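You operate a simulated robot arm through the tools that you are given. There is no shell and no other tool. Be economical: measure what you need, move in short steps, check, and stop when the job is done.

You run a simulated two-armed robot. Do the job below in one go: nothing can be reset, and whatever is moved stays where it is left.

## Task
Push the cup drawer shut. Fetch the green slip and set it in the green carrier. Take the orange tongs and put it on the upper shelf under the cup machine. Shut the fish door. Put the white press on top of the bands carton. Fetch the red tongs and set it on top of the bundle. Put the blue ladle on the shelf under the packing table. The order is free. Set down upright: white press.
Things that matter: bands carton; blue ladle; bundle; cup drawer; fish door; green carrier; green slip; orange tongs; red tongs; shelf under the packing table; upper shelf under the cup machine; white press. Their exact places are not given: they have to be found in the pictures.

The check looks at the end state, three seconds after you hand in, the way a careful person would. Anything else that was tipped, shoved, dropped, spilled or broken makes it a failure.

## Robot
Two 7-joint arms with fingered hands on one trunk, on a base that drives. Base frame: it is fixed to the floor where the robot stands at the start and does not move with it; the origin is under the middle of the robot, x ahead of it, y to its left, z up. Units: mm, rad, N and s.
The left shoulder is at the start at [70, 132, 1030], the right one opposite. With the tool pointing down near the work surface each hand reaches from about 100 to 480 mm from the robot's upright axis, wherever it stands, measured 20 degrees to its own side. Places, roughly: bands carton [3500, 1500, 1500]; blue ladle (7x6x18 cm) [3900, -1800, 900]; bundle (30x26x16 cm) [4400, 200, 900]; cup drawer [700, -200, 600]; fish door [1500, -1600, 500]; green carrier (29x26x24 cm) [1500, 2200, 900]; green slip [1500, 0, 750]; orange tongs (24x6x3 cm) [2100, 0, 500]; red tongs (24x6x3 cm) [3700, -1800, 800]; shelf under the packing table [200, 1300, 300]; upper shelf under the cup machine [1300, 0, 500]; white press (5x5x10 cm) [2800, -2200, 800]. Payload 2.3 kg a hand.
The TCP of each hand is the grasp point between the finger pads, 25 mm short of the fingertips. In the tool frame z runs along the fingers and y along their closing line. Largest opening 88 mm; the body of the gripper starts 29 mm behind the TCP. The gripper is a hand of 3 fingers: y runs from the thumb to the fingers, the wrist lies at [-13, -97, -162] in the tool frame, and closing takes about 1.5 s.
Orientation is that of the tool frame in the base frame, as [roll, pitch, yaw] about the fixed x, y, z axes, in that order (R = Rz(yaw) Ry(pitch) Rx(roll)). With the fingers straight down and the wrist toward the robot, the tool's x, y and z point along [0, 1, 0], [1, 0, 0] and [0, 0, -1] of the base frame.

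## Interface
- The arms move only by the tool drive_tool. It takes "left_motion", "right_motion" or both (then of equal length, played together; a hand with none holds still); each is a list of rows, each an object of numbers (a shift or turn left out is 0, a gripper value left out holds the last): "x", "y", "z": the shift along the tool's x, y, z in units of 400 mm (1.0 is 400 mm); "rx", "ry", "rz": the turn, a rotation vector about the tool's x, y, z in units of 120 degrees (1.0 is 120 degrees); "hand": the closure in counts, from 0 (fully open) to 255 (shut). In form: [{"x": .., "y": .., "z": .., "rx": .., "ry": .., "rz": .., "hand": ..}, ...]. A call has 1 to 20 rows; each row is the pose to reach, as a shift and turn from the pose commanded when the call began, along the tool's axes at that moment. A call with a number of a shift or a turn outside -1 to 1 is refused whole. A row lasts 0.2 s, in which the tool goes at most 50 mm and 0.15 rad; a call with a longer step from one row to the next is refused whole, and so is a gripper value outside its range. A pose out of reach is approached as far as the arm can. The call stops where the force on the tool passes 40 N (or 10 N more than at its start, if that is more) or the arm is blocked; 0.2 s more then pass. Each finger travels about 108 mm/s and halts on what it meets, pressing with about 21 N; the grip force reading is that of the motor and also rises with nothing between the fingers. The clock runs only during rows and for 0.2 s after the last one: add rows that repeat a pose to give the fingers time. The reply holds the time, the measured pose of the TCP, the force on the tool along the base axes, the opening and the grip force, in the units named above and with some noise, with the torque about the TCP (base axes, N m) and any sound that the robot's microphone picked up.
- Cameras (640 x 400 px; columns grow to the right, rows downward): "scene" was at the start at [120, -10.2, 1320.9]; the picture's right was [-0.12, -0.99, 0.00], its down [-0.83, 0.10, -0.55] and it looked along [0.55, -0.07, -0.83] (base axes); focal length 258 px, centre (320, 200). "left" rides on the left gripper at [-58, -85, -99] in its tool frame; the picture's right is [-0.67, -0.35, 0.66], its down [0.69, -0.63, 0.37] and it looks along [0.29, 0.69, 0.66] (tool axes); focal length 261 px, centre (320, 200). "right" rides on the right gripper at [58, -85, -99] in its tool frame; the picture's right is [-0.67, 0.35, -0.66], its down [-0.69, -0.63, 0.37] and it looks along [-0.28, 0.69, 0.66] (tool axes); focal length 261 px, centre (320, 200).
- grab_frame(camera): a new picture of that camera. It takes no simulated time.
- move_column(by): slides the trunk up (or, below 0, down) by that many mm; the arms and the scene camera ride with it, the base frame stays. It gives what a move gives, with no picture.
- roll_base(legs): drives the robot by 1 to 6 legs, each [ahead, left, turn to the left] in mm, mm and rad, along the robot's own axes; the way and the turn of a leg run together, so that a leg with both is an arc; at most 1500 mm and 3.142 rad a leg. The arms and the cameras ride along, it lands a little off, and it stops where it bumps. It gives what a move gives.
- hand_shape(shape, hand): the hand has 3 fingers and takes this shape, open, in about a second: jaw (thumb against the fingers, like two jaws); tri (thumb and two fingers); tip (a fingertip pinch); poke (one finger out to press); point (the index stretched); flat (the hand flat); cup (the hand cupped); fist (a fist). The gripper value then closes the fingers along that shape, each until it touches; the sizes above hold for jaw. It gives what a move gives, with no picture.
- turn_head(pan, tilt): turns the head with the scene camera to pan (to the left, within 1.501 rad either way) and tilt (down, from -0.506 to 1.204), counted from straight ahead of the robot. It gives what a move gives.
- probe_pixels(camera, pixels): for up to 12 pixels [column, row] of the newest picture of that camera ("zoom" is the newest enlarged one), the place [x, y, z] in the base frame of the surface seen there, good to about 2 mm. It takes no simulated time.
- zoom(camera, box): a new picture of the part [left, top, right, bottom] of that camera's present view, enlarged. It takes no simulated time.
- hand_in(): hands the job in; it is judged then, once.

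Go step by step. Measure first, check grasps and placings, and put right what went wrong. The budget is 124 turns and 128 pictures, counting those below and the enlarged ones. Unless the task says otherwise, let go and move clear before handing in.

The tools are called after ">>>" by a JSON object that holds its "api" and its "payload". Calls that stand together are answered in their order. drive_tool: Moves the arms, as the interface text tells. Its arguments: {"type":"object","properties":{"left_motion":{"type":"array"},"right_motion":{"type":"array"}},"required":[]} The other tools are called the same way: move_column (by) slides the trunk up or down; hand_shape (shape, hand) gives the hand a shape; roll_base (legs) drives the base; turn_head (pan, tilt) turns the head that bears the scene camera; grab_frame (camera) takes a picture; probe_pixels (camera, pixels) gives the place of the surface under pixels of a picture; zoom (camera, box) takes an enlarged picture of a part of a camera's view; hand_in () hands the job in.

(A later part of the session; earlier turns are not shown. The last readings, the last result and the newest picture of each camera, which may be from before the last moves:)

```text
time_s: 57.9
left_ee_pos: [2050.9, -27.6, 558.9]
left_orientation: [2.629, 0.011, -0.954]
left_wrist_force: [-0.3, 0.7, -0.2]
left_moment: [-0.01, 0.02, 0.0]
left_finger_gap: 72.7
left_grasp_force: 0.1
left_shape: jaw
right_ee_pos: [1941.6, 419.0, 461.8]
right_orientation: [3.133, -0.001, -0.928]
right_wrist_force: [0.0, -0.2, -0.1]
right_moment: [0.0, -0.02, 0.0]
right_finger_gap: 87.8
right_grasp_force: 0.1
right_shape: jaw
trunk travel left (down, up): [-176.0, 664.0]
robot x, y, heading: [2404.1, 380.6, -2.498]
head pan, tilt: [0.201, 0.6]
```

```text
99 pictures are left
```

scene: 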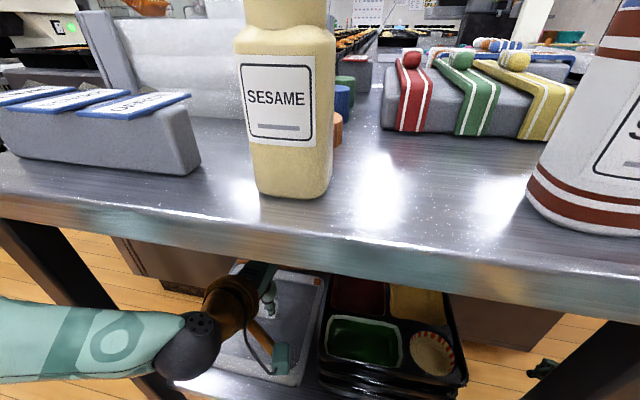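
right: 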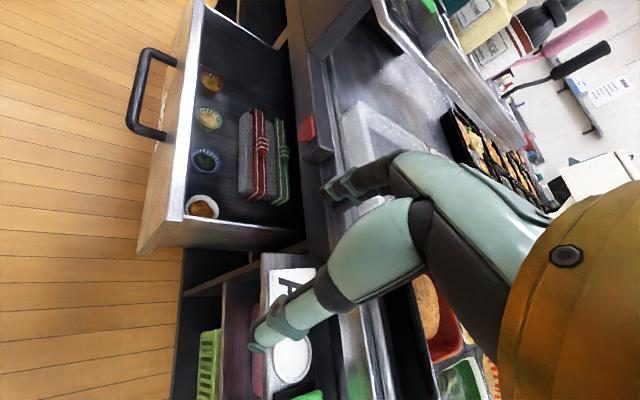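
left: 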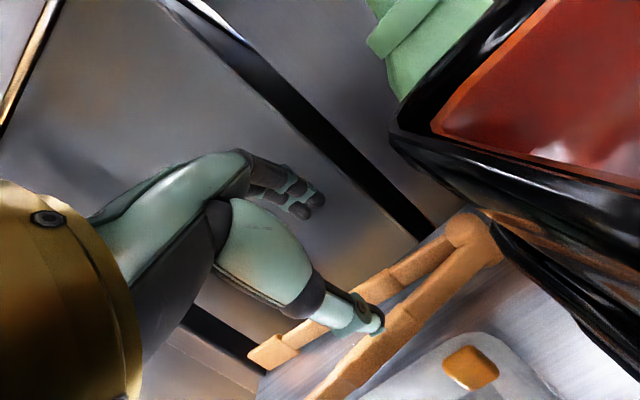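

The pose lags (z 559 vs 545) and the right hand shifted too, hinting at arm contact. I check with the head camera.

>>> {"api": "turn_head", "payload": {"pan": 0.5, "tilt": 1.0}}

>>> {"api": "grab_frame", "payload": {"camera": "scene"}}

```text
time_s: 58.8
left_ee_pos: [2052.2, -29.6, 558.2]
left_orientation: [2.635, 0.007, -0.945]
left_wrist_force: [-0.5, 0.5, 0.4]
left_moment: [0.0, -0.04, 0.02]
left_finger_gap: 72.6
left_grasp_force: 0.1
left_shape: jaw
right_ee_pos: [1941.1, 415.0, 461.0]
right_orientation: [3.134, -0.003, -0.92]
right_wrist_force: [0.4, -0.1, 0.3]
right_moment: [-0.05, 0.01, 0.02]
right_finger_gap: 87.7
right_grasp_force: 0.2
right_shape: jaw
trunk travel left (down, up): [-176.0, 664.0]
robot x, y, heading: [2402.8, 380.5, -2.493]
head pan, tilt: [0.499, 1.0]
```

```text
98 pictures are left
```

scene: 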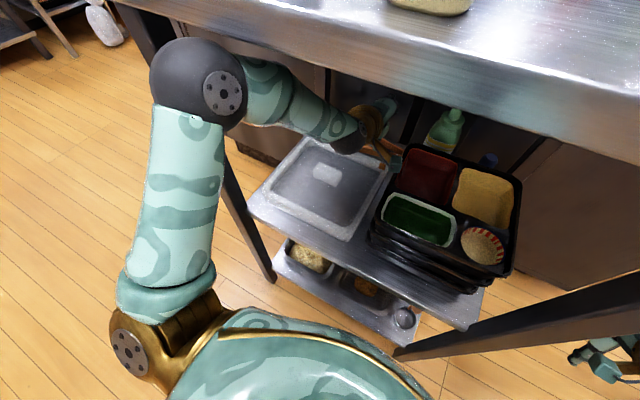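

The left elbow (200,80) is high and right by the stand's corner post. I measure elbow, post and top edge.

>>> {"api": "probe_pixels", "payload": {"camera": "scene", "pixels": [[200, 60], [225, 95], [160, 90], [205, 120], [270, 75], [310, 110], [140, 15], [240, 50], [330, 60], [262, 250], [245, 190], [240, 70]]}}

```text
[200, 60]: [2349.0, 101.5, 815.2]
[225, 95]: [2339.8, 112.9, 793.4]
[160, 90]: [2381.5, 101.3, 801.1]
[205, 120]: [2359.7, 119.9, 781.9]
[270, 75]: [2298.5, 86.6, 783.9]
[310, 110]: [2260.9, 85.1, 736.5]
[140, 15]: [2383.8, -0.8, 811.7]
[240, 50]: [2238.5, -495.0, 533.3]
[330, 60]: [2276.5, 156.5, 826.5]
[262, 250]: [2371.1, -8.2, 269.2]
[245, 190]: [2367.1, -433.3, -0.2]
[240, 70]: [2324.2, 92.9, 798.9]
```

The elbow (top z 815, s≈1956) sits against the stand's overhanging top edge. I close the hand a little and back straight out to re-approach with the trunk lower.

>>> {"api": "drive_tool", "payload": {"left_motion": [{"hand": 130}, {"hand": 130}, {"hand": 130}]}}

>>> {"api": "roll_base", "payload": {"legs": [[-60, 0, 0]]}}

>>> {"api": "grab_frame", "payload": {"camera": "scene"}}

```text
time_s: 59.6
left_ee_pos: [2051.8, -29.5, 557.3]
left_orientation: [2.633, 0.008, -0.945]
left_wrist_force: [0.4, -0.8, -0.3]
left_moment: [0.02, 0.01, 0.0]
left_finger_gap: 43.6
left_grasp_force: 0.1
left_shape: jaw
right_ee_pos: [1939.5, 415.7, 461.6]
right_orientation: [3.135, -0.002, -0.92]
right_wrist_force: [-0.1, -0.4, -0.3]
right_moment: [0.04, 0.0, -0.06]
right_finger_gap: 88.0
right_grasp_force: 0.1
right_shape: jaw
trunk travel left (down, up): [-176.0, 664.0]
robot x, y, heading: [2403.5, 384.4, -2.488]
head pan, tilt: [0.499, 1.0]
```

```text
time_s: 60.5
left_ee_pos: [2088.5, 3.4, 548.1]
left_orientation: [2.652, 0.014, -0.957]
left_wrist_force: [0.7, 1.0, 13.6]
left_moment: [1.66, -0.96, -0.01]
left_finger_gap: 43.6
left_grasp_force: 0.1
left_shape: jaw
right_ee_pos: [1983.8, 451.3, 455.7]
right_orientation: [-3.132, -0.001, -0.931]
right_wrist_force: [0.1, 0.2, 0.9]
right_moment: [-0.01, -0.01, 0.03]
right_finger_gap: 87.8
right_grasp_force: 0.1
right_shape: jaw
trunk travel left (down, up): [-176.0, 664.0]
robot x, y, heading: [2450.6, 414.0, -2.501]
head pan, tilt: [0.499, 1.0]
```

```text
97 pictures are left
```

scene: 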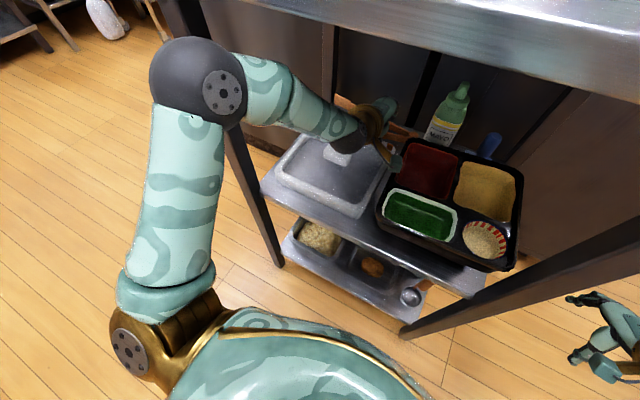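

The elbow is free now; a 13 N upward force says the hand rests lightly on something. I raise it and back out further.

>>> {"api": "drive_tool", "payload": {"left_motion": [{"x": 0.02, "y": 0.025, "z": -0.05}, {"x": 0.04, "y": 0.05, "z": -0.1}, {"x": 0.04, "y": 0.05, "z": -0.1}]}}

>>> {"api": "grab_frame", "payload": {"camera": "left"}}

```text
time_s: 61.3
left_ee_pos: [2098.3, -10.6, 592.9]
left_orientation: [2.651, 0.015, -0.955]
left_wrist_force: [-0.1, -0.6, -0.7]
left_moment: [0.02, 0.02, -0.03]
left_finger_gap: 43.4
left_grasp_force: 0.0
left_shape: jaw
right_ee_pos: [1982.5, 450.3, 454.6]
right_orientation: [-3.129, -0.001, -0.931]
right_wrist_force: [-0.1, -0.1, 0.1]
right_moment: [-0.01, 0.04, 0.02]
right_finger_gap: 87.8
right_grasp_force: 0.1
right_shape: jaw
trunk travel left (down, up): [-176.0, 664.0]
robot x, y, heading: [2450.6, 415.6, -2.495]
head pan, tilt: [0.499, 1.0]
```

```text
96 pictures are left
```

left: 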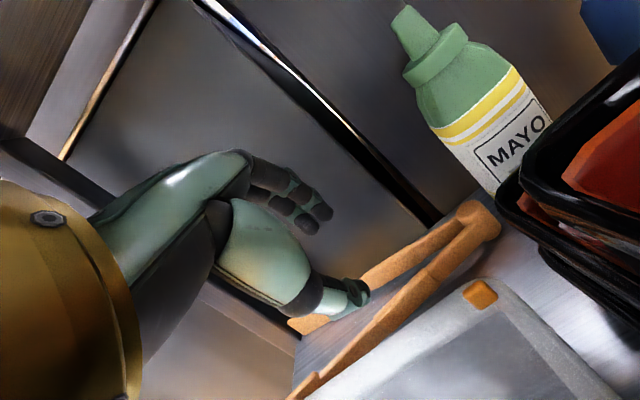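

The MAYO bottle, trays and tongs stand fine. I raise the hand 20 mm and lower the trunk 60 mm, so the elbow can pass under the stand's top.

>>> {"api": "drive_tool", "payload": {"left_motion": [{"y": 0.025, "z": -0.045}, {"y": 0.025, "z": -0.045}]}}

>>> {"api": "move_column", "payload": {"by": -65}}

>>> {"api": "grab_frame", "payload": {"camera": "scene"}}

>>> {"api": "probe_pixels", "payload": {"camera": "scene", "pixels": [[200, 60], [260, 75], [240, 60], [300, 100], [215, 45], [175, 50], [330, 110], [440, 215], [400, 185], [510, 265]]}}

```text
time_s: 61.9
left_ee_pos: [2098.6, -11.9, 612.2]
left_orientation: [2.655, 0.014, -0.957]
left_wrist_force: [0.7, 0.2, -0.5]
left_moment: [0.02, 0.0, -0.03]
left_finger_gap: 43.7
left_grasp_force: 0.1
left_shape: jaw
right_ee_pos: [1982.1, 451.7, 455.2]
right_orientation: [-3.129, 0.0, -0.93]
right_wrist_force: [0.3, 0.3, 0.0]
right_moment: [0.0, 0.02, 0.01]
right_finger_gap: 88.0
right_grasp_force: 0.1
right_shape: jaw
trunk travel left (down, up): [-176.0, 664.0]
robot x, y, heading: [2450.8, 413.0, -2.5]
head pan, tilt: [0.499, 1.0]
```

```text
time_s: 63.0
left_ee_pos: [2098.0, -11.0, 547.0]
left_orientation: [2.655, 0.013, -0.954]
left_wrist_force: [-0.9, -0.1, 0.0]
left_moment: [-0.01, 0.0, 0.0]
left_finger_gap: 43.6
left_grasp_force: 0.0
left_shape: jaw
right_ee_pos: [1981.9, 450.8, 389.8]
right_orientation: [-3.128, 0.0, -0.93]
right_wrist_force: [-0.4, 0.7, 0.2]
right_moment: [-0.02, 0.0, 0.03]
right_finger_gap: 87.9
right_grasp_force: 0.1
right_shape: jaw
trunk travel left (down, up): [-111.0, 729.0]
robot x, y, heading: [2451.9, 409.6, -2.505]
head pan, tilt: [0.499, 1.0]
```

```text
95 pictures are left
```

scene: 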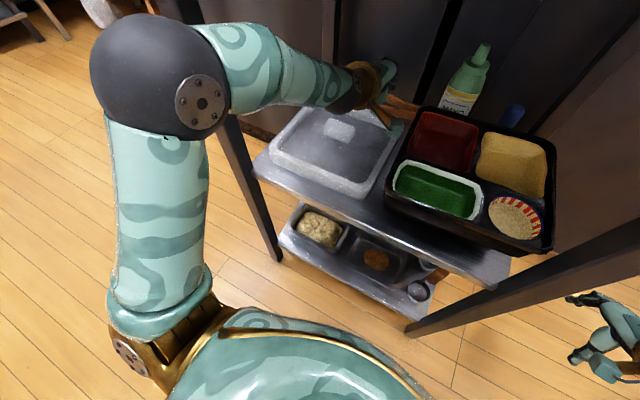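

```text
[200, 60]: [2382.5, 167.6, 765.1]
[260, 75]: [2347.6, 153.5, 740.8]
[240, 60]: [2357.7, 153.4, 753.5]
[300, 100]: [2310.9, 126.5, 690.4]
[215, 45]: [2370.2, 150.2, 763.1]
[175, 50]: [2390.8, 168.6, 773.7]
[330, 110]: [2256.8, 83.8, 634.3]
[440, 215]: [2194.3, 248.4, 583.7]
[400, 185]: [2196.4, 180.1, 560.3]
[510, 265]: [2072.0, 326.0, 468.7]
```

Elbow top is now ~775, below the 811 underside. I drive 45 mm forward.

>>> {"api": "roll_base", "payload": {"legs": [[45, 0, 0]]}}

>>> {"api": "grab_frame", "payload": {"camera": "left"}}

```text
time_s: 63.9
left_ee_pos: [2062.7, -38.9, 547.7]
left_orientation: [2.655, 0.014, -0.953]
left_wrist_force: [-0.4, 0.1, -0.8]
left_moment: [-0.02, -0.03, 0.02]
left_finger_gap: 43.5
left_grasp_force: 0.0
left_shape: jaw
right_ee_pos: [1946.5, 422.3, 390.3]
right_orientation: [-3.127, -0.001, -0.929]
right_wrist_force: [0.0, -0.6, 0.0]
right_moment: [0.03, 0.01, -0.01]
right_finger_gap: 87.7
right_grasp_force: 0.2
right_shape: jaw
trunk travel left (down, up): [-111.0, 729.0]
robot x, y, heading: [2414.5, 389.2, -2.499]
head pan, tilt: [0.499, 1.0]
```

```text
94 pictures are left
```

left: 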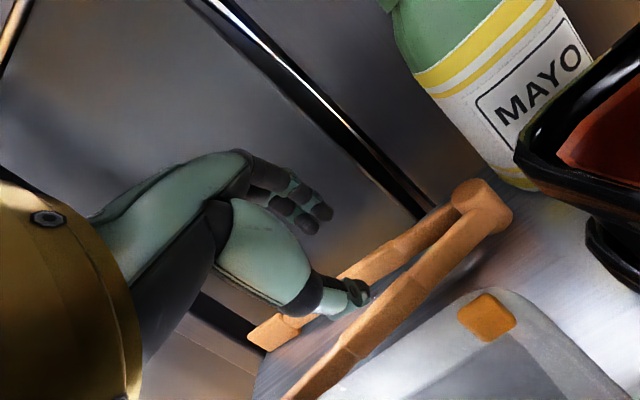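

>>> {"api": "probe_pixels", "payload": {"camera": "left", "pixels": [[480, 200], [465, 242], [405, 295], [340, 350], [430, 235], [385, 262], [275, 330], [465, 310], [490, 185], [600, 160]]}}

```text
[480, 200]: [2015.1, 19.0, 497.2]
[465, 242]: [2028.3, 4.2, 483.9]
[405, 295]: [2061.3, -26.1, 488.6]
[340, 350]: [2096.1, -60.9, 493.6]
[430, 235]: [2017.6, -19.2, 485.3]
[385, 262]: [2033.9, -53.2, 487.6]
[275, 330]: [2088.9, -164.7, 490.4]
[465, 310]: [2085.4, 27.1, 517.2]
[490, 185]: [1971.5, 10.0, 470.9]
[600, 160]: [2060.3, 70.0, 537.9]
```

Tongs confirmed at s≈1630. I rotate the hand to vertical above them with the opening at ~72 mm, at z 530.

>>> {"api": "drive_tool", "payload": {"left_motion": [{"hand": 45, "rx": 0.058, "x": -0.004, "y": 0.002, "z": 0.013}, {"hand": 45, "rx": 0.116, "x": -0.008, "y": 0.004, "z": 0.026}, {"hand": 45, "rx": 0.174, "x": -0.012, "y": 0.006, "z": 0.04}, {"hand": 45, "rx": 0.232, "x": -0.015, "y": 0.008, "z": 0.054}, {"hand": 45, "rx": 0.232, "x": -0.015, "y": 0.008, "z": 0.054}]}}

>>> {"api": "grab_frame", "payload": {"camera": "left"}}

```text
time_s: 65.1
left_ee_pos: [2048.9, -42.1, 529.6]
left_orientation: [3.141, 0.013, -0.955]
left_wrist_force: [0.6, 0.6, -0.1]
left_moment: [0.0, 0.0, 0.0]
left_finger_gap: 72.2
left_grasp_force: 0.0
left_shape: jaw
right_ee_pos: [1945.0, 423.7, 389.0]
right_orientation: [-3.127, 0.0, -0.93]
right_wrist_force: [-0.1, -0.5, -0.3]
right_moment: [-0.05, -0.01, -0.01]
right_finger_gap: 87.8
right_grasp_force: 0.1
right_shape: jaw
trunk travel left (down, up): [-111.0, 729.0]
robot x, y, heading: [2414.7, 387.1, -2.504]
head pan, tilt: [0.499, 1.0]
```

```text
93 pictures are left
```

left: 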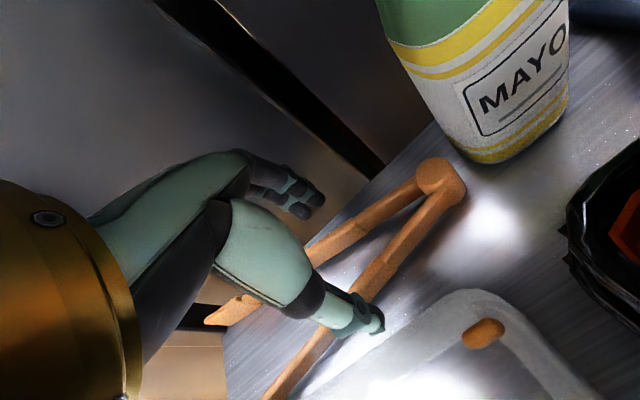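

In place with exact pose. I descend to z 498 and close.

>>> {"api": "drive_tool", "payload": {"left_motion": [{"z": 0.04, "hand": 45}, {"z": 0.08, "hand": 45}, {"z": 0.08, "hand": 120}, {"z": 0.08, "hand": 200}, {"z": 0.08, "hand": 255}, {"z": 0.08, "hand": 255}, {"z": 0.08, "hand": 255}, {"z": 0.08, "hand": 255}]}}

>>> {"api": "grab_frame", "payload": {"camera": "left"}}

```text
time_s: 66.9
left_ee_pos: [2046.9, -39.9, 497.4]
left_orientation: [3.139, 0.015, -0.955]
left_wrist_force: [0.0, -0.2, -0.3]
left_moment: [0.01, -0.03, 0.0]
left_finger_gap: 20.2
left_grasp_force: 21.2
left_shape: jaw
right_ee_pos: [1946.3, 421.4, 389.4]
right_orientation: [-3.126, 0.0, -0.932]
right_wrist_force: [-0.3, -0.7, 0.6]
right_moment: [0.01, 0.0, 0.0]
right_finger_gap: 87.7
right_grasp_force: 0.1
right_shape: jaw
trunk travel left (down, up): [-111.0, 729.0]
robot x, y, heading: [2413.5, 388.2, -2.501]
head pan, tilt: [0.499, 1.0]
```

```text
92 pictures are left
```

left: 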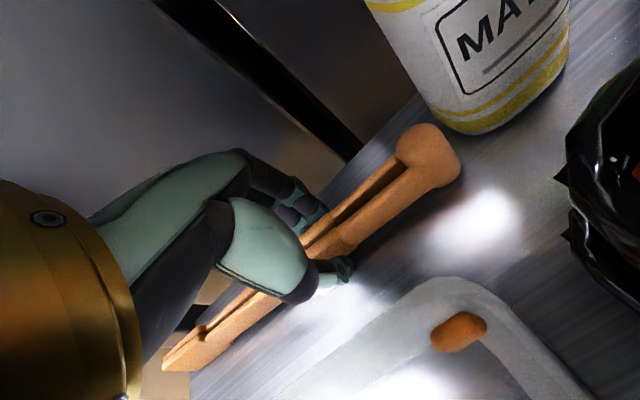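

Gripped: gap 20 mm, tongs squeezed at (300,270). I lift and pull back 85 mm, then turn 50° so they clear the post and trays.

>>> {"api": "drive_tool", "payload": {"left_motion": [{"z": -0.08}, {"z": -0.165}, {"z": -0.165, "y": -0.11}, {"z": -0.165, "y": -0.21}, {"z": -0.165, "y": -0.21, "x": 0.01, "rz": -0.07}, {"z": -0.165, "y": -0.21, "x": 0.02, "rz": -0.14}, {"z": -0.165, "y": -0.21, "x": 0.025, "rz": -0.21}, {"z": -0.165, "y": -0.21, "x": 0.025, "rz": -0.28}, {"z": -0.165, "y": -0.21, "x": 0.025, "rz": -0.35}, {"z": -0.165, "y": -0.21, "x": 0.025, "rz": -0.4167}, {"z": -0.165, "y": -0.21, "x": 0.025, "rz": -0.4167}]}}

>>> {"api": "grab_frame", "payload": {"camera": "scene"}}

```text
time_s: 69.3
left_ee_pos: [2124.5, -4.7, 566.0]
left_orientation: [-3.124, 0.026, -0.071]
left_wrist_force: [0.9, -0.4, -1.2]
left_moment: [0.01, 0.04, 0.03]
left_finger_gap: 19.4
left_grasp_force: 21.0
left_shape: jaw
right_ee_pos: [1945.4, 422.2, 389.6]
right_orientation: [-3.127, 0.0, -0.93]
right_wrist_force: [0.3, 0.4, -0.2]
right_moment: [0.0, 0.0, 0.0]
right_finger_gap: 87.5
right_grasp_force: 0.1
right_shape: jaw
trunk travel left (down, up): [-111.0, 729.0]
robot x, y, heading: [2411.8, 385.4, -2.501]
head pan, tilt: [0.499, 1.0]
```

```text
91 pictures are left
```

scene: 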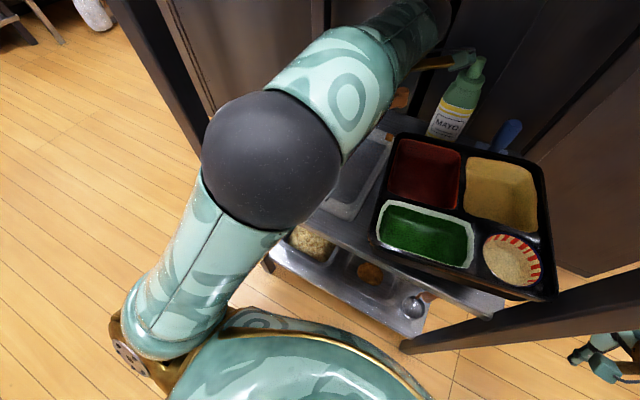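

The hand turned; the elbow swung inward (270,150). I check elbow/forearm heights against the stand's top before backing out.

>>> {"api": "probe_pixels", "payload": {"camera": "scene", "pixels": [[270, 150], [320, 80], [350, 60], [380, 30], [420, 15], [400, 60], [460, 60], [240, 180]]}}

>>> {"api": "grab_frame", "payload": {"camera": "left"}}

```text
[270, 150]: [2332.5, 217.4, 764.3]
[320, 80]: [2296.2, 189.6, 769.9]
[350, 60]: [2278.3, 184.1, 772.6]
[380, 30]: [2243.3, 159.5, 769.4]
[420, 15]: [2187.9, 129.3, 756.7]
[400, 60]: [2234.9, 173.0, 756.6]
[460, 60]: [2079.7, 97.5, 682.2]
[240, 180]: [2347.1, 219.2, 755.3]
```

```text
90 pictures are left
```

left: 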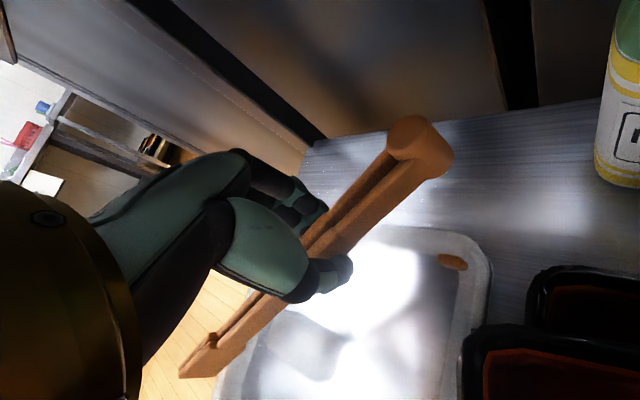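

Forearm top z≈770 and the tongs clear the tray. I back straight out.

>>> {"api": "roll_base", "payload": {"legs": [[-330, 0, 0]]}}

>>> {"api": "turn_head", "payload": {"pan": 0, "tilt": 0.7}}

>>> {"api": "grab_frame", "payload": {"camera": "scene"}}

```text
time_s: 71.4
left_ee_pos: [2386.1, 190.0, 563.4]
left_orientation: [-3.12, 0.022, -0.072]
left_wrist_force: [0.2, -0.6, -1.7]
left_moment: [0.01, 0.04, 0.02]
left_finger_gap: 19.7
left_grasp_force: 21.1
left_shape: jaw
right_ee_pos: [2207.8, 617.2, 388.8]
right_orientation: [-3.128, 0.0, -0.929]
right_wrist_force: [-0.2, -0.7, 0.3]
right_moment: [0.02, 0.0, -0.03]
right_finger_gap: 87.6
right_grasp_force: 0.0
right_shape: jaw
trunk travel left (down, up): [-111.0, 729.0]
robot x, y, heading: [2678.1, 583.2, -2.503]
head pan, tilt: [0.499, 1.0]
```

```text
time_s: 72.4
left_ee_pos: [2385.9, 188.1, 564.8]
left_orientation: [-3.115, 0.029, -0.069]
left_wrist_force: [0.8, 0.7, -0.4]
left_moment: [0.02, 0.05, 0.01]
left_finger_gap: 19.6
left_grasp_force: 21.2
left_shape: jaw
right_ee_pos: [2209.1, 617.5, 388.7]
right_orientation: [-3.128, 0.001, -0.929]
right_wrist_force: [0.1, 0.1, 0.4]
right_moment: [0.0, -0.01, -0.01]
right_finger_gap: 87.4
right_grasp_force: 0.0
right_shape: jaw
trunk travel left (down, up): [-111.0, 729.0]
robot x, y, heading: [2675.6, 583.3, -2.497]
head pan, tilt: [0.0, 0.7]
```

```text
89 pictures are left
```

scene: 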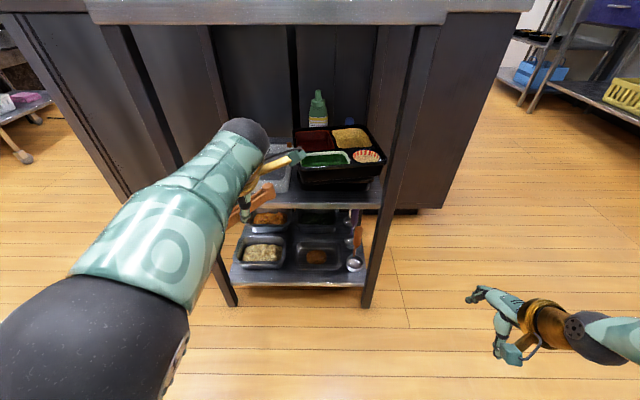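

Out and clear. I turn the hand back to square, then drive round to the bay front of the table.

>>> {"api": "drive_tool", "payload": {"left_motion": [{"rz": 0.07}, {"rz": 0.14}, {"rz": 0.21}, {"rz": 0.28}, {"rz": 0.35}, {"rz": 0.415}, {"rz": 0.415}], "right_motion": [{"x": 0.06}, {"x": 0.12}, {"x": 0.18}, {"x": 0.24}, {"x": 0.3}, {"x": 0.3}, {"x": 0.3}]}}

>>> {"api": "roll_base", "payload": {"legs": [[0, -1130, 0], [1383, 0, 0], [0, 0, 1.563]]}}

>>> {"api": "turn_head", "payload": {"pan": 0.3, "tilt": 0.6}}

>>> {"api": "grab_frame", "payload": {"camera": "scene"}}

```text
time_s: 74.0
left_ee_pos: [2386.1, 188.8, 563.0]
left_orientation: [3.138, 0.031, -0.947]
left_wrist_force: [0.0, 0.5, -0.9]
left_moment: [-0.01, 0.01, -0.01]
left_finger_gap: 19.6
left_grasp_force: 20.8
left_shape: jaw
right_ee_pos: [2280.1, 521.8, 389.2]
right_orientation: [-3.129, 0.0, -0.928]
right_wrist_force: [0.0, 0.0, -0.2]
right_moment: [0.01, -0.02, 0.01]
right_finger_gap: 87.7
right_grasp_force: 0.1
right_shape: jaw
trunk travel left (down, up): [-111.0, 729.0]
robot x, y, heading: [2679.4, 583.0, -2.498]
head pan, tilt: [0.0, 0.7]
```

```text
time_s: 90.0
left_ee_pos: [1286.0, 363.2, 563.2]
left_orientation: [3.141, 0.031, 0.628]
left_wrist_force: [-0.3, 0.2, -1.0]
left_moment: [-0.01, 0.0, 0.0]
left_finger_gap: 19.6
left_grasp_force: 21.3
left_shape: jaw
right_ee_pos: [953.6, 256.3, 390.9]
right_orientation: [-3.128, 0.001, 0.641]
right_wrist_force: [-0.4, -1.2, -0.8]
right_moment: [0.03, 0.01, 0.03]
right_finger_gap: 87.9
right_grasp_force: 0.0
right_shape: jaw
trunk travel left (down, up): [-111.0, 729.0]
robot x, y, heading: [891.9, 653.9, -0.926]
head pan, tilt: [0.0, 0.7]
```

```text
time_s: 90.8
left_ee_pos: [1285.3, 360.7, 564.1]
left_orientation: [3.139, 0.032, 0.63]
left_wrist_force: [0.0, 0.2, -1.2]
left_moment: [-0.05, 0.02, 0.01]
left_finger_gap: 19.4
left_grasp_force: 20.4
left_shape: jaw
right_ee_pos: [954.1, 254.8, 390.2]
right_orientation: [-3.128, 0.0, 0.643]
right_wrist_force: [-0.2, 1.0, 0.1]
right_moment: [-0.01, -0.02, 0.0]
right_finger_gap: 87.6
right_grasp_force: 0.0
right_shape: jaw
trunk travel left (down, up): [-111.0, 729.0]
robot x, y, heading: [891.3, 651.7, -0.931]
head pan, tilt: [0.3, 0.6]
```

```text
88 pictures are left
```

scene: 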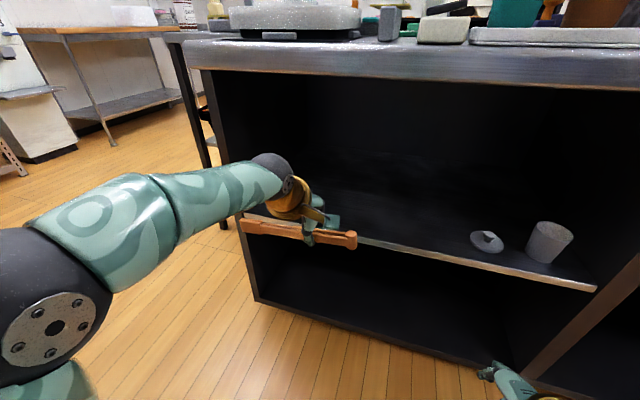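

The tongs hang at the shelf's height (300,232), clear of cup and lid. I pull the right hand back first so it does not run into the shelf.

>>> {"api": "drive_tool", "payload": {"right_motion": [{"y": -0.1}, {"y": -0.2}, {"y": -0.3}, {"y": -0.4}]}}

>>> {"api": "probe_pixels", "payload": {"camera": "scene", "pixels": [[250, 226], [350, 240], [420, 245], [400, 215], [245, 70], [300, 70], [30, 270], [225, 200], [180, 190]]}}

```text
time_s: 91.8
left_ee_pos: [1284.8, 361.8, 564.7]
left_orientation: [3.139, 0.029, 0.629]
left_wrist_force: [-0.3, 0.2, -1.6]
left_moment: [-0.03, -0.01, 0.01]
left_finger_gap: 19.8
left_grasp_force: 20.6
left_shape: jaw
right_ee_pos: [895.9, 240.4, 401.2]
right_orientation: [-3.129, -0.002, 0.641]
right_wrist_force: [0.1, -0.3, 0.0]
right_moment: [0.03, -0.05, -0.02]
right_finger_gap: 87.9
right_grasp_force: 0.1
right_shape: jaw
right hand out of reach, approached as far as the arm can: row 1, 2, 3, 4
trunk travel left (down, up): [-111.0, 729.0]
robot x, y, heading: [891.7, 651.8, -0.926]
head pan, tilt: [0.3, 0.6]
```

```text
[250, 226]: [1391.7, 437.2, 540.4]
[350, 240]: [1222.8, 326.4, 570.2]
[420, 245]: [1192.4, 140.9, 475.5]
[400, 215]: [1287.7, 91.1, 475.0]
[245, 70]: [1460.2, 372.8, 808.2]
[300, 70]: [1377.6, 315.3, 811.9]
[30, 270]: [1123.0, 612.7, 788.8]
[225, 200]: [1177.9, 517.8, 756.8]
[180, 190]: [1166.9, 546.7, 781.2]
```

The right hand cannot come closer in, so I drive only 120 mm and stretch the left arm the rest. Tongs sag ~6° at the tips, which I level out.

>>> {"api": "roll_base", "payload": {"legs": [[120, 0, -0.01]]}}

>>> {"api": "drive_tool", "payload": {"left_motion": [{"y": 0.06, "ry": 0.02}, {"y": 0.12, "ry": 0.045}, {"y": 0.18, "ry": 0.045}, {"y": 0.18, "ry": 0.045}]}}

>>> {"api": "grab_frame", "payload": {"camera": "scene"}}

>>> {"api": "grab_frame", "payload": {"camera": "left"}}

```text
time_s: 93.1
left_ee_pos: [1354.2, 262.0, 564.6]
left_orientation: [3.138, 0.032, 0.618]
left_wrist_force: [-0.6, -0.4, -0.6]
left_moment: [-0.03, 0.02, -0.02]
left_finger_gap: 19.5
left_grasp_force: 20.8
left_shape: jaw
right_ee_pos: [962.7, 143.9, 401.7]
right_orientation: [-3.126, -0.002, 0.634]
right_wrist_force: [0.5, -0.3, 0.6]
right_moment: [0.02, -0.02, 0.02]
right_finger_gap: 87.8
right_grasp_force: 0.1
right_shape: jaw
trunk travel left (down, up): [-111.0, 729.0]
robot x, y, heading: [966.2, 554.0, -0.939]
head pan, tilt: [0.3, 0.6]
```

```text
time_s: 94.1
left_ee_pos: [1396.3, 204.4, 563.6]
left_orientation: [3.141, -0.062, 0.62]
left_wrist_force: [0.4, 0.7, -1.5]
left_moment: [-0.03, 0.02, 0.0]
left_finger_gap: 19.7
left_grasp_force: 21.3
left_shape: jaw
right_ee_pos: [963.8, 145.9, 401.5]
right_orientation: [-3.127, -0.001, 0.634]
right_wrist_force: [1.0, -0.3, -0.6]
right_moment: [0.02, -0.06, -0.01]
right_finger_gap: 87.8
right_grasp_force: 0.0
right_shape: jaw
trunk travel left (down, up): [-111.0, 729.0]
robot x, y, heading: [964.3, 555.5, -0.939]
head pan, tilt: [0.3, 0.6]
```

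```text
87 pictures are left
```

scene: 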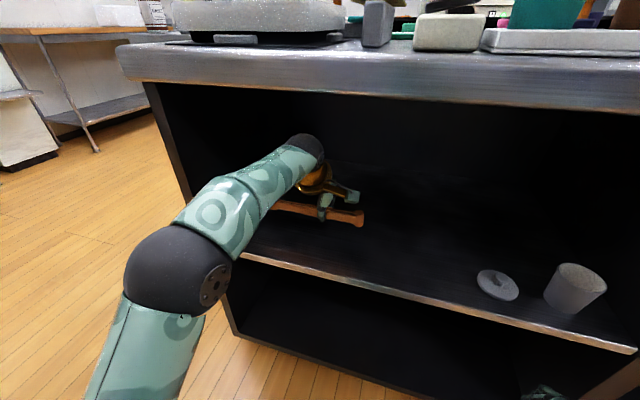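

```text
86 pictures are left
```

left: 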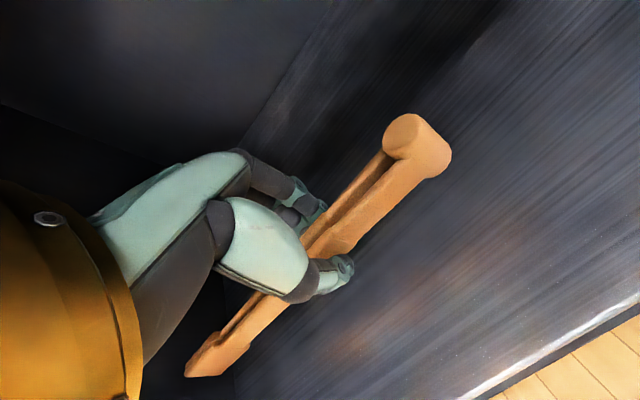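

Tongs are level over the shelf at d 659. I lower to z≈505 and open.

>>> {"api": "drive_tool", "payload": {"left_motion": [{"z": 0.05}, {"z": 0.1}, {"z": 0.13}, {"z": 0.148}, {"z": 0.148}]}}

>>> {"api": "grab_frame", "payload": {"camera": "left"}}

```text
time_s: 95.3
left_ee_pos: [1398.9, 205.0, 504.7]
left_orientation: [3.14, -0.063, 0.62]
left_wrist_force: [0.3, 0.9, -0.3]
left_moment: [0.02, 0.04, 0.0]
left_finger_gap: 19.5
left_grasp_force: 20.9
left_shape: jaw
right_ee_pos: [962.9, 144.6, 401.5]
right_orientation: [-3.124, -0.001, 0.632]
right_wrist_force: [0.3, 1.1, 0.1]
right_moment: [-0.01, 0.01, 0.0]
right_finger_gap: 87.9
right_grasp_force: 0.2
right_shape: jaw
trunk travel left (down, up): [-111.0, 729.0]
robot x, y, heading: [963.1, 552.3, -0.943]
head pan, tilt: [0.3, 0.6]
```

```text
85 pictures are left
```

left: 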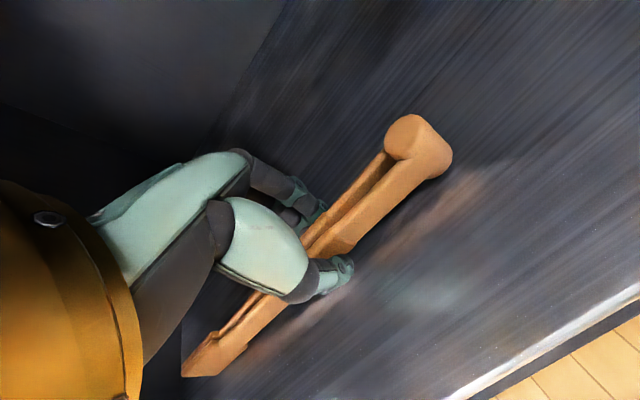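

Just above contact. I open and lift away, then pull the arm back.

>>> {"api": "drive_tool", "payload": {"left_motion": [{"z": 0.004, "hand": 100}, {"z": 0.004, "hand": 0}, {"z": 0.004, "hand": 0}, {"z": 0.004, "hand": 0}, {"z": -0.06, "hand": 0}, {"z": -0.12, "hand": 0}, {"z": -0.13, "y": -0.1}, {"z": -0.13, "y": -0.2}, {"z": -0.13, "y": -0.3}]}}

>>> {"api": "roll_base", "payload": {"legs": [[-250, 0, 0]]}}

>>> {"api": "grab_frame", "payload": {"camera": "scene"}}

```text
time_s: 97.3
left_ee_pos: [1325.1, 299.8, 549.7]
left_orientation: [-3.101, -0.06, 0.612]
left_wrist_force: [-0.2, -1.1, 0.6]
left_moment: [0.0, -0.01, -0.01]
left_finger_gap: 88.1
left_grasp_force: 0.2
left_shape: jaw
left hand out of reach, approached as far as the arm can: row 9
right_ee_pos: [962.6, 145.1, 402.1]
right_orientation: [-3.126, 0.001, 0.634]
right_wrist_force: [0.2, -0.2, -0.1]
right_moment: [0.0, -0.02, 0.0]
right_finger_gap: 87.9
right_grasp_force: 0.0
right_shape: jaw
trunk travel left (down, up): [-111.0, 729.0]
robot x, y, heading: [963.2, 556.8, -0.944]
head pan, tilt: [0.3, 0.6]
```

```text
time_s: 99.1
left_ee_pos: [1177.1, 502.4, 550.0]
left_orientation: [-3.101, -0.062, 0.614]
left_wrist_force: [-0.2, 0.1, 0.0]
left_moment: [0.0, -0.03, -0.01]
left_finger_gap: 87.6
left_grasp_force: 0.1
left_shape: jaw
right_ee_pos: [813.1, 348.2, 401.2]
right_orientation: [-3.127, 0.001, 0.632]
right_wrist_force: [-1.0, -0.2, 0.8]
right_moment: [0.01, -0.01, 0.0]
right_finger_gap: 87.8
right_grasp_force: 0.0
right_shape: jaw
trunk travel left (down, up): [-111.0, 729.0]
robot x, y, heading: [814.9, 757.6, -0.942]
head pan, tilt: [0.3, 0.6]
```

```text
84 pictures are left
```

scene: 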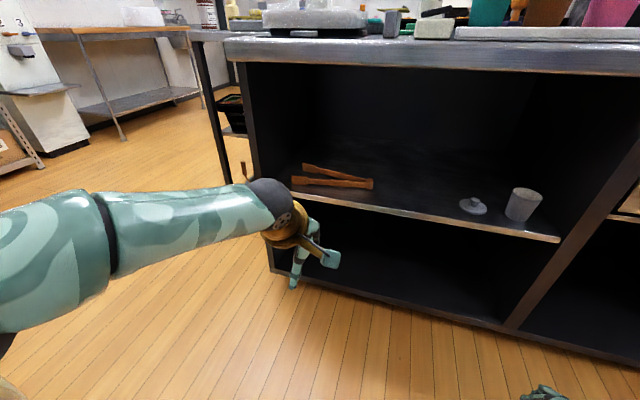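

The orange tongs rest on the upper shelf (335,178), clear of cup and lid. Next the green slip: I raise the trunk and look at it.

>>> {"api": "move_column", "payload": {"by": 400}}

>>> {"api": "move_column", "payload": {"by": 200}}

>>> {"api": "roll_base", "payload": {"legs": [[180, 0, 0]]}}

>>> {"api": "turn_head", "payload": {"pan": 0.1, "tilt": 0.7}}

>>> {"api": "grab_frame", "payload": {"camera": "scene"}}

```text
time_s: 103.0
left_ee_pos: [1176.7, 503.3, 948.9]
left_orientation: [-3.1, -0.061, 0.614]
left_wrist_force: [0.8, -0.7, -0.1]
left_moment: [0.0, 0.01, 0.02]
left_finger_gap: 87.6
left_grasp_force: 0.0
left_shape: jaw
right_ee_pos: [813.6, 348.0, 801.4]
right_orientation: [-3.125, -0.001, 0.632]
right_wrist_force: [0.2, 0.5, 0.8]
right_moment: [0.0, 0.0, 0.03]
right_finger_gap: 87.6
right_grasp_force: 0.0
right_shape: jaw
trunk travel left (down, up): [-511.0, 329.0]
robot x, y, heading: [810.8, 760.6, -0.938]
head pan, tilt: [0.3, 0.6]
```

```text
time_s: 105.1
left_ee_pos: [1177.4, 501.9, 1149.0]
left_orientation: [-3.099, -0.06, 0.615]
left_wrist_force: [0.2, 0.6, 0.1]
left_moment: [0.04, 0.0, -0.02]
left_finger_gap: 87.6
left_grasp_force: 0.1
left_shape: jaw
right_ee_pos: [815.0, 348.4, 1001.2]
right_orientation: [-3.126, 0.001, 0.632]
right_wrist_force: [0.6, 0.6, 0.1]
right_moment: [0.0, 0.01, 0.0]
right_finger_gap: 87.7
right_grasp_force: 0.0
right_shape: jaw
trunk travel left (down, up): [-711.0, 129.0]
robot x, y, heading: [815.5, 761.5, -0.939]
head pan, tilt: [0.3, 0.6]
```

```text
time_s: 106.6
left_ee_pos: [1281.7, 361.6, 1150.9]
left_orientation: [-3.101, -0.061, 0.615]
left_wrist_force: [0.4, -0.3, -0.5]
left_moment: [-0.05, -0.01, 0.0]
left_finger_gap: 88.0
left_grasp_force: 0.1
left_shape: jaw
right_ee_pos: [918.7, 207.1, 1002.0]
right_orientation: [-3.129, 0.001, 0.634]
right_wrist_force: [0.0, 0.1, -1.1]
right_moment: [0.0, 0.02, 0.03]
right_finger_gap: 87.8
right_grasp_force: 0.1
right_shape: jaw
trunk travel left (down, up): [-711.0, 129.0]
robot x, y, heading: [920.6, 615.3, -0.94]
head pan, tilt: [0.3, 0.6]
```

```text
time_s: 107.4
left_ee_pos: [1281.9, 359.0, 1150.4]
left_orientation: [-3.099, -0.06, 0.615]
left_wrist_force: [-0.7, -0.6, -0.2]
left_moment: [0.0, -0.04, -0.01]
left_finger_gap: 87.7
left_grasp_force: 0.1
left_shape: jaw
right_ee_pos: [920.2, 203.8, 1001.3]
right_orientation: [-3.127, 0.0, 0.633]
right_wrist_force: [-0.8, 0.2, 0.8]
right_moment: [0.01, -0.01, 0.03]
right_finger_gap: 87.8
right_grasp_force: 0.0
right_shape: jaw
trunk travel left (down, up): [-711.0, 129.0]
robot x, y, heading: [918.4, 614.5, -0.94]
head pan, tilt: [0.099, 0.7]
```

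```text
83 pictures are left
```

scene: 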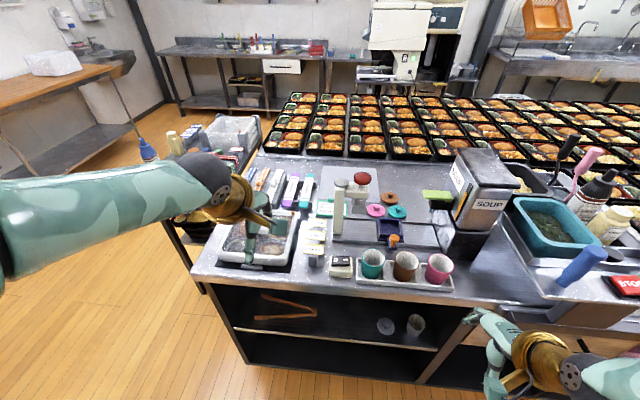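

>>> {"api": "zoom", "payload": {"camera": "scene", "box": [240, 150, 440, 290]}}

>>> {"api": "probe_pixels", "payload": {"camera": "zoom", "pixels": [[272, 145], [272, 190], [235, 228], [280, 230], [282, 160], [318, 100], [390, 85], [230, 330], [320, 340], [240, 300], [190, 130], [310, 240]]}}

```text
2.86 times, centred on (340, 220) of scene
```

zoom: 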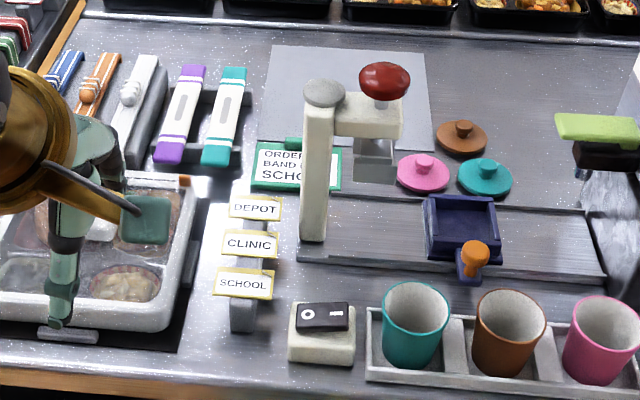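

```text
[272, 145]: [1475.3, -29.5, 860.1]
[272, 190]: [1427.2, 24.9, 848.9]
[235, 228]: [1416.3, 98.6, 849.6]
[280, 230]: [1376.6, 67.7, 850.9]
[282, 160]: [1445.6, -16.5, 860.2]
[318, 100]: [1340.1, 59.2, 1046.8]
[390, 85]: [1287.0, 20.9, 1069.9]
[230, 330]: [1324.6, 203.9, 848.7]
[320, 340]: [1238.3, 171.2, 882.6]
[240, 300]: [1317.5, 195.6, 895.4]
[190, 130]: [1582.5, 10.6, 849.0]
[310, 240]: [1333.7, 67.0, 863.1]
```

The green order slip lies nearly flat at about [1450,0,855] (s≈1165, d 820–895), behind-left of the tall cup machine. I drive closer to see its shape.

>>> {"api": "roll_base", "payload": {"legs": [[0, 60, 0], [170, 0, 0]]}}

>>> {"api": "turn_head", "payload": {"pan": 0.0, "tilt": 0.8}}

>>> {"api": "zoom", "payload": {"camera": "scene", "box": [240, 100, 400, 220]}}

>>> {"api": "grab_frame", "payload": {"camera": "left"}}

```text
time_s: 109.4
left_ee_pos: [1429.3, 259.5, 1151.5]
left_orientation: [-3.103, -0.061, 0.617]
left_wrist_force: [-0.9, 0.4, 0.2]
left_moment: [-0.02, -0.02, 0.0]
left_finger_gap: 87.8
left_grasp_force: 0.1
left_shape: jaw
right_ee_pos: [1066.9, 103.4, 1002.4]
right_orientation: [-3.129, -0.001, 0.634]
right_wrist_force: [0.7, 0.2, -0.1]
right_moment: [0.0, 0.0, 0.0]
right_finger_gap: 87.9
right_grasp_force: 0.2
right_shape: jaw
trunk travel left (down, up): [-711.0, 129.0]
robot x, y, heading: [1068.9, 514.3, -0.945]
head pan, tilt: [0.099, 0.7]
```

```text
time_s: 110.1
left_ee_pos: [1432.1, 258.0, 1151.1]
left_orientation: [-3.102, -0.06, 0.616]
left_wrist_force: [0.2, 0.8, 0.1]
left_moment: [-0.02, 0.0, 0.01]
left_finger_gap: 87.9
left_grasp_force: 0.1
left_shape: jaw
right_ee_pos: [1068.8, 102.1, 1001.8]
right_orientation: [-3.128, -0.001, 0.632]
right_wrist_force: [1.0, -0.8, 0.3]
right_moment: [0.0, -0.01, 0.01]
right_finger_gap: 87.7
right_grasp_force: 0.0
right_shape: jaw
trunk travel left (down, up): [-711.0, 129.0]
robot x, y, heading: [1067.6, 511.5, -0.939]
head pan, tilt: [0.0, 0.799]
```

```text
3.33 times, centred on (320, 160) of scene
```

zoom: 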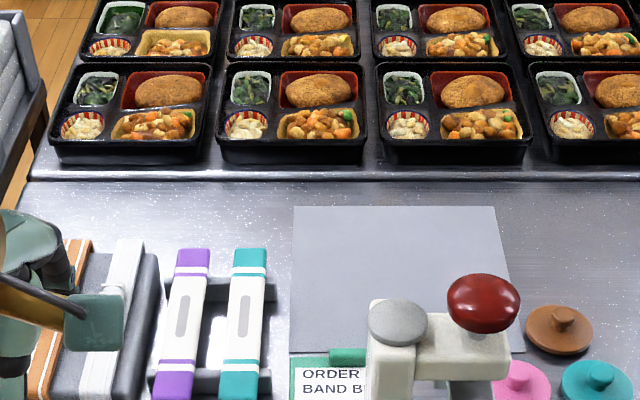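

```text
80 pictures are left
```

left: 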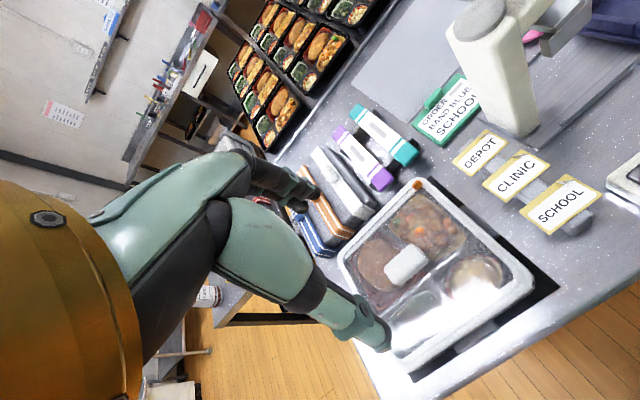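

>>> {"api": "zoom", "payload": {"camera": "left", "box": [330, 60, 530, 190]}}

>>> {"api": "probe_pixels", "payload": {"camera": "zoom", "pixels": [[315, 98], [300, 85], [335, 70], [265, 215], [345, 280], [420, 55], [470, 130], [400, 60], [330, 130], [375, 170], [290, 290], [245, 210]]}}

```text
3.08 times, centred on (430, 125) of left
```

zoom: 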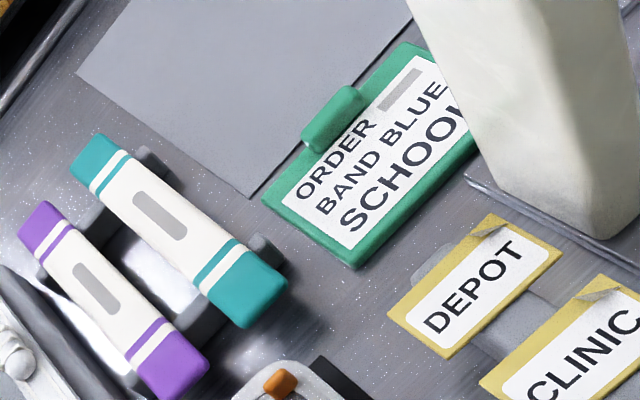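

```text
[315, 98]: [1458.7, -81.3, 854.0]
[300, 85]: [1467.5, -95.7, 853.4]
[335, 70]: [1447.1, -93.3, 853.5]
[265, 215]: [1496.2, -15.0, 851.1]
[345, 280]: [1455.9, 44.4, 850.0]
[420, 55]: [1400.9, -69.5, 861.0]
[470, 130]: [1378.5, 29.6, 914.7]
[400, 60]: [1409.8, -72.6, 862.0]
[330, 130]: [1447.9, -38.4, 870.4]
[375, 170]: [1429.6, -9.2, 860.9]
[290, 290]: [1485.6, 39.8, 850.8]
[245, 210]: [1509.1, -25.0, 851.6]
```

The card is a green board (100×72×10 mm) with a clip, reading "ORDER BAND BLUE SCHOOL"; yellow and blue paper slips also exist nearby, so I check the surroundings for any other green slip before committing.

>>> {"api": "turn_head", "payload": {"pan": 0.5, "tilt": 0.6}}

>>> {"api": "zoom", "payload": {"camera": "scene", "box": [160, 100, 480, 300]}}

>>> {"api": "turn_head", "payload": {"pan": -0.5, "tilt": 0.7}}

>>> {"api": "grab_frame", "payload": {"camera": "scene"}}

```text
time_s: 111.0
left_ee_pos: [1430.5, 258.9, 1150.0]
left_orientation: [-3.102, -0.061, 0.616]
left_wrist_force: [-0.1, 0.0, 0.1]
left_moment: [0.02, -0.01, 0.0]
left_finger_gap: 87.7
left_grasp_force: 0.1
left_shape: jaw
right_ee_pos: [1069.2, 102.9, 1002.0]
right_orientation: [-3.128, 0.0, 0.633]
right_wrist_force: [0.6, 0.2, 0.1]
right_moment: [0.0, -0.02, 0.01]
right_finger_gap: 87.6
right_grasp_force: 0.0
right_shape: jaw
trunk travel left (down, up): [-711.0, 129.0]
robot x, y, heading: [1066.1, 515.6, -0.934]
head pan, tilt: [0.499, 0.6]
```

```text
2.00 times, centred on (320, 200) of scene
```

zoom: 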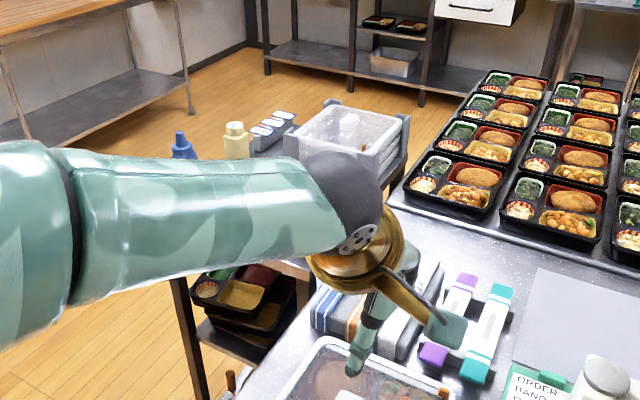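

```text
time_s: 112.3
left_ee_pos: [1432.3, 257.8, 1150.0]
left_orientation: [-3.1, -0.062, 0.613]
left_wrist_force: [0.7, -0.5, 0.5]
left_moment: [0.01, -0.02, 0.0]
left_finger_gap: 87.9
left_grasp_force: 0.1
left_shape: jaw
right_ee_pos: [1069.6, 102.0, 1002.0]
right_orientation: [-3.125, -0.001, 0.634]
right_wrist_force: [-0.1, 0.5, 0.4]
right_moment: [-0.01, 0.01, 0.0]
right_finger_gap: 87.7
right_grasp_force: 0.1
right_shape: jaw
trunk travel left (down, up): [-711.0, 129.0]
robot x, y, heading: [1067.5, 514.0, -0.944]
head pan, tilt: [-0.499, 0.7]
```

```text
77 pictures are left
```

scene: 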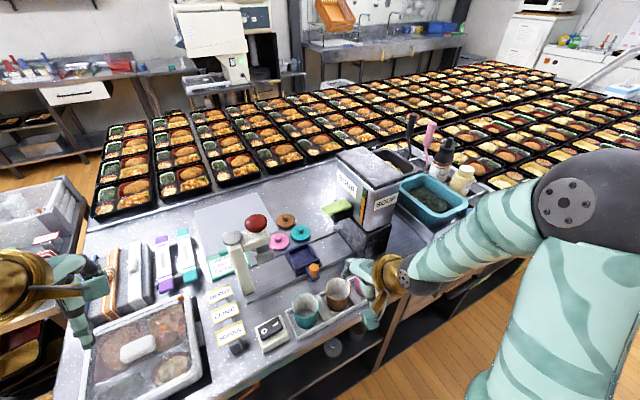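

No other green slip is around; the green clipboard-like order slip is the one. The best access is from the table's left end, so I drive there, facing along the table.

>>> {"api": "roll_base", "payload": {"legs": [[-150, 0, 0], [0, 640, 0], [0, 0, -1.57], [0, 580, 0]]}}

>>> {"api": "turn_head", "payload": {"pan": 0.2, "tilt": 0.7}}

>>> {"api": "grab_frame", "payload": {"camera": "scene"}}

```text
time_s: 123.6
left_ee_pos: [1595.8, 183.7, 1149.8]
left_orientation: [-3.101, -0.062, -0.949]
left_wrist_force: [0.6, 0.4, 0.5]
left_moment: [0.01, 0.0, -0.03]
left_finger_gap: 87.5
left_grasp_force: 0.0
left_shape: jaw
right_ee_pos: [1438.6, 544.9, 1002.4]
right_orientation: [-3.125, 0.0, -0.93]
right_wrist_force: [0.2, 0.7, 0.5]
right_moment: [0.01, -0.03, 0.02]
right_finger_gap: 87.8
right_grasp_force: 0.0
right_shape: jaw
trunk travel left (down, up): [-711.0, 129.0]
robot x, y, heading: [1850.5, 548.1, -2.504]
head pan, tilt: [-0.499, 0.7]
```

```text
time_s: 124.6
left_ee_pos: [1596.0, 182.0, 1149.8]
left_orientation: [-3.101, -0.064, -0.95]
left_wrist_force: [0.5, 0.9, -0.6]
left_moment: [-0.04, -0.01, 0.03]
left_finger_gap: 87.6
left_grasp_force: 0.0
left_shape: jaw
right_ee_pos: [1439.2, 544.3, 1002.1]
right_orientation: [-3.128, -0.001, -0.931]
right_wrist_force: [0.5, 0.7, -1.0]
right_moment: [-0.02, 0.03, 0.02]
right_finger_gap: 87.9
right_grasp_force: 0.0
right_shape: jaw
trunk travel left (down, up): [-711.0, 129.0]
robot x, y, heading: [1849.6, 547.9, -2.502]
head pan, tilt: [0.201, 0.7]
```

```text
76 pictures are left
```

scene: 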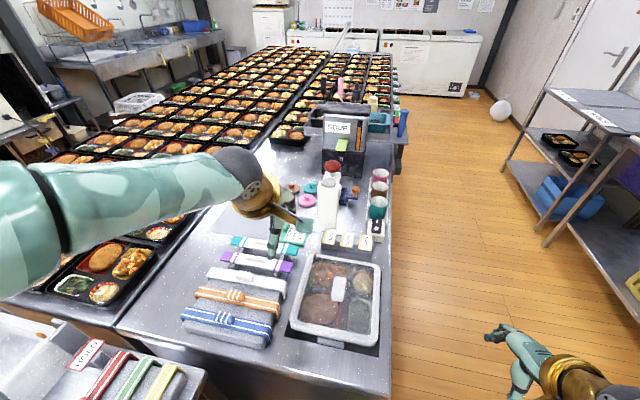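

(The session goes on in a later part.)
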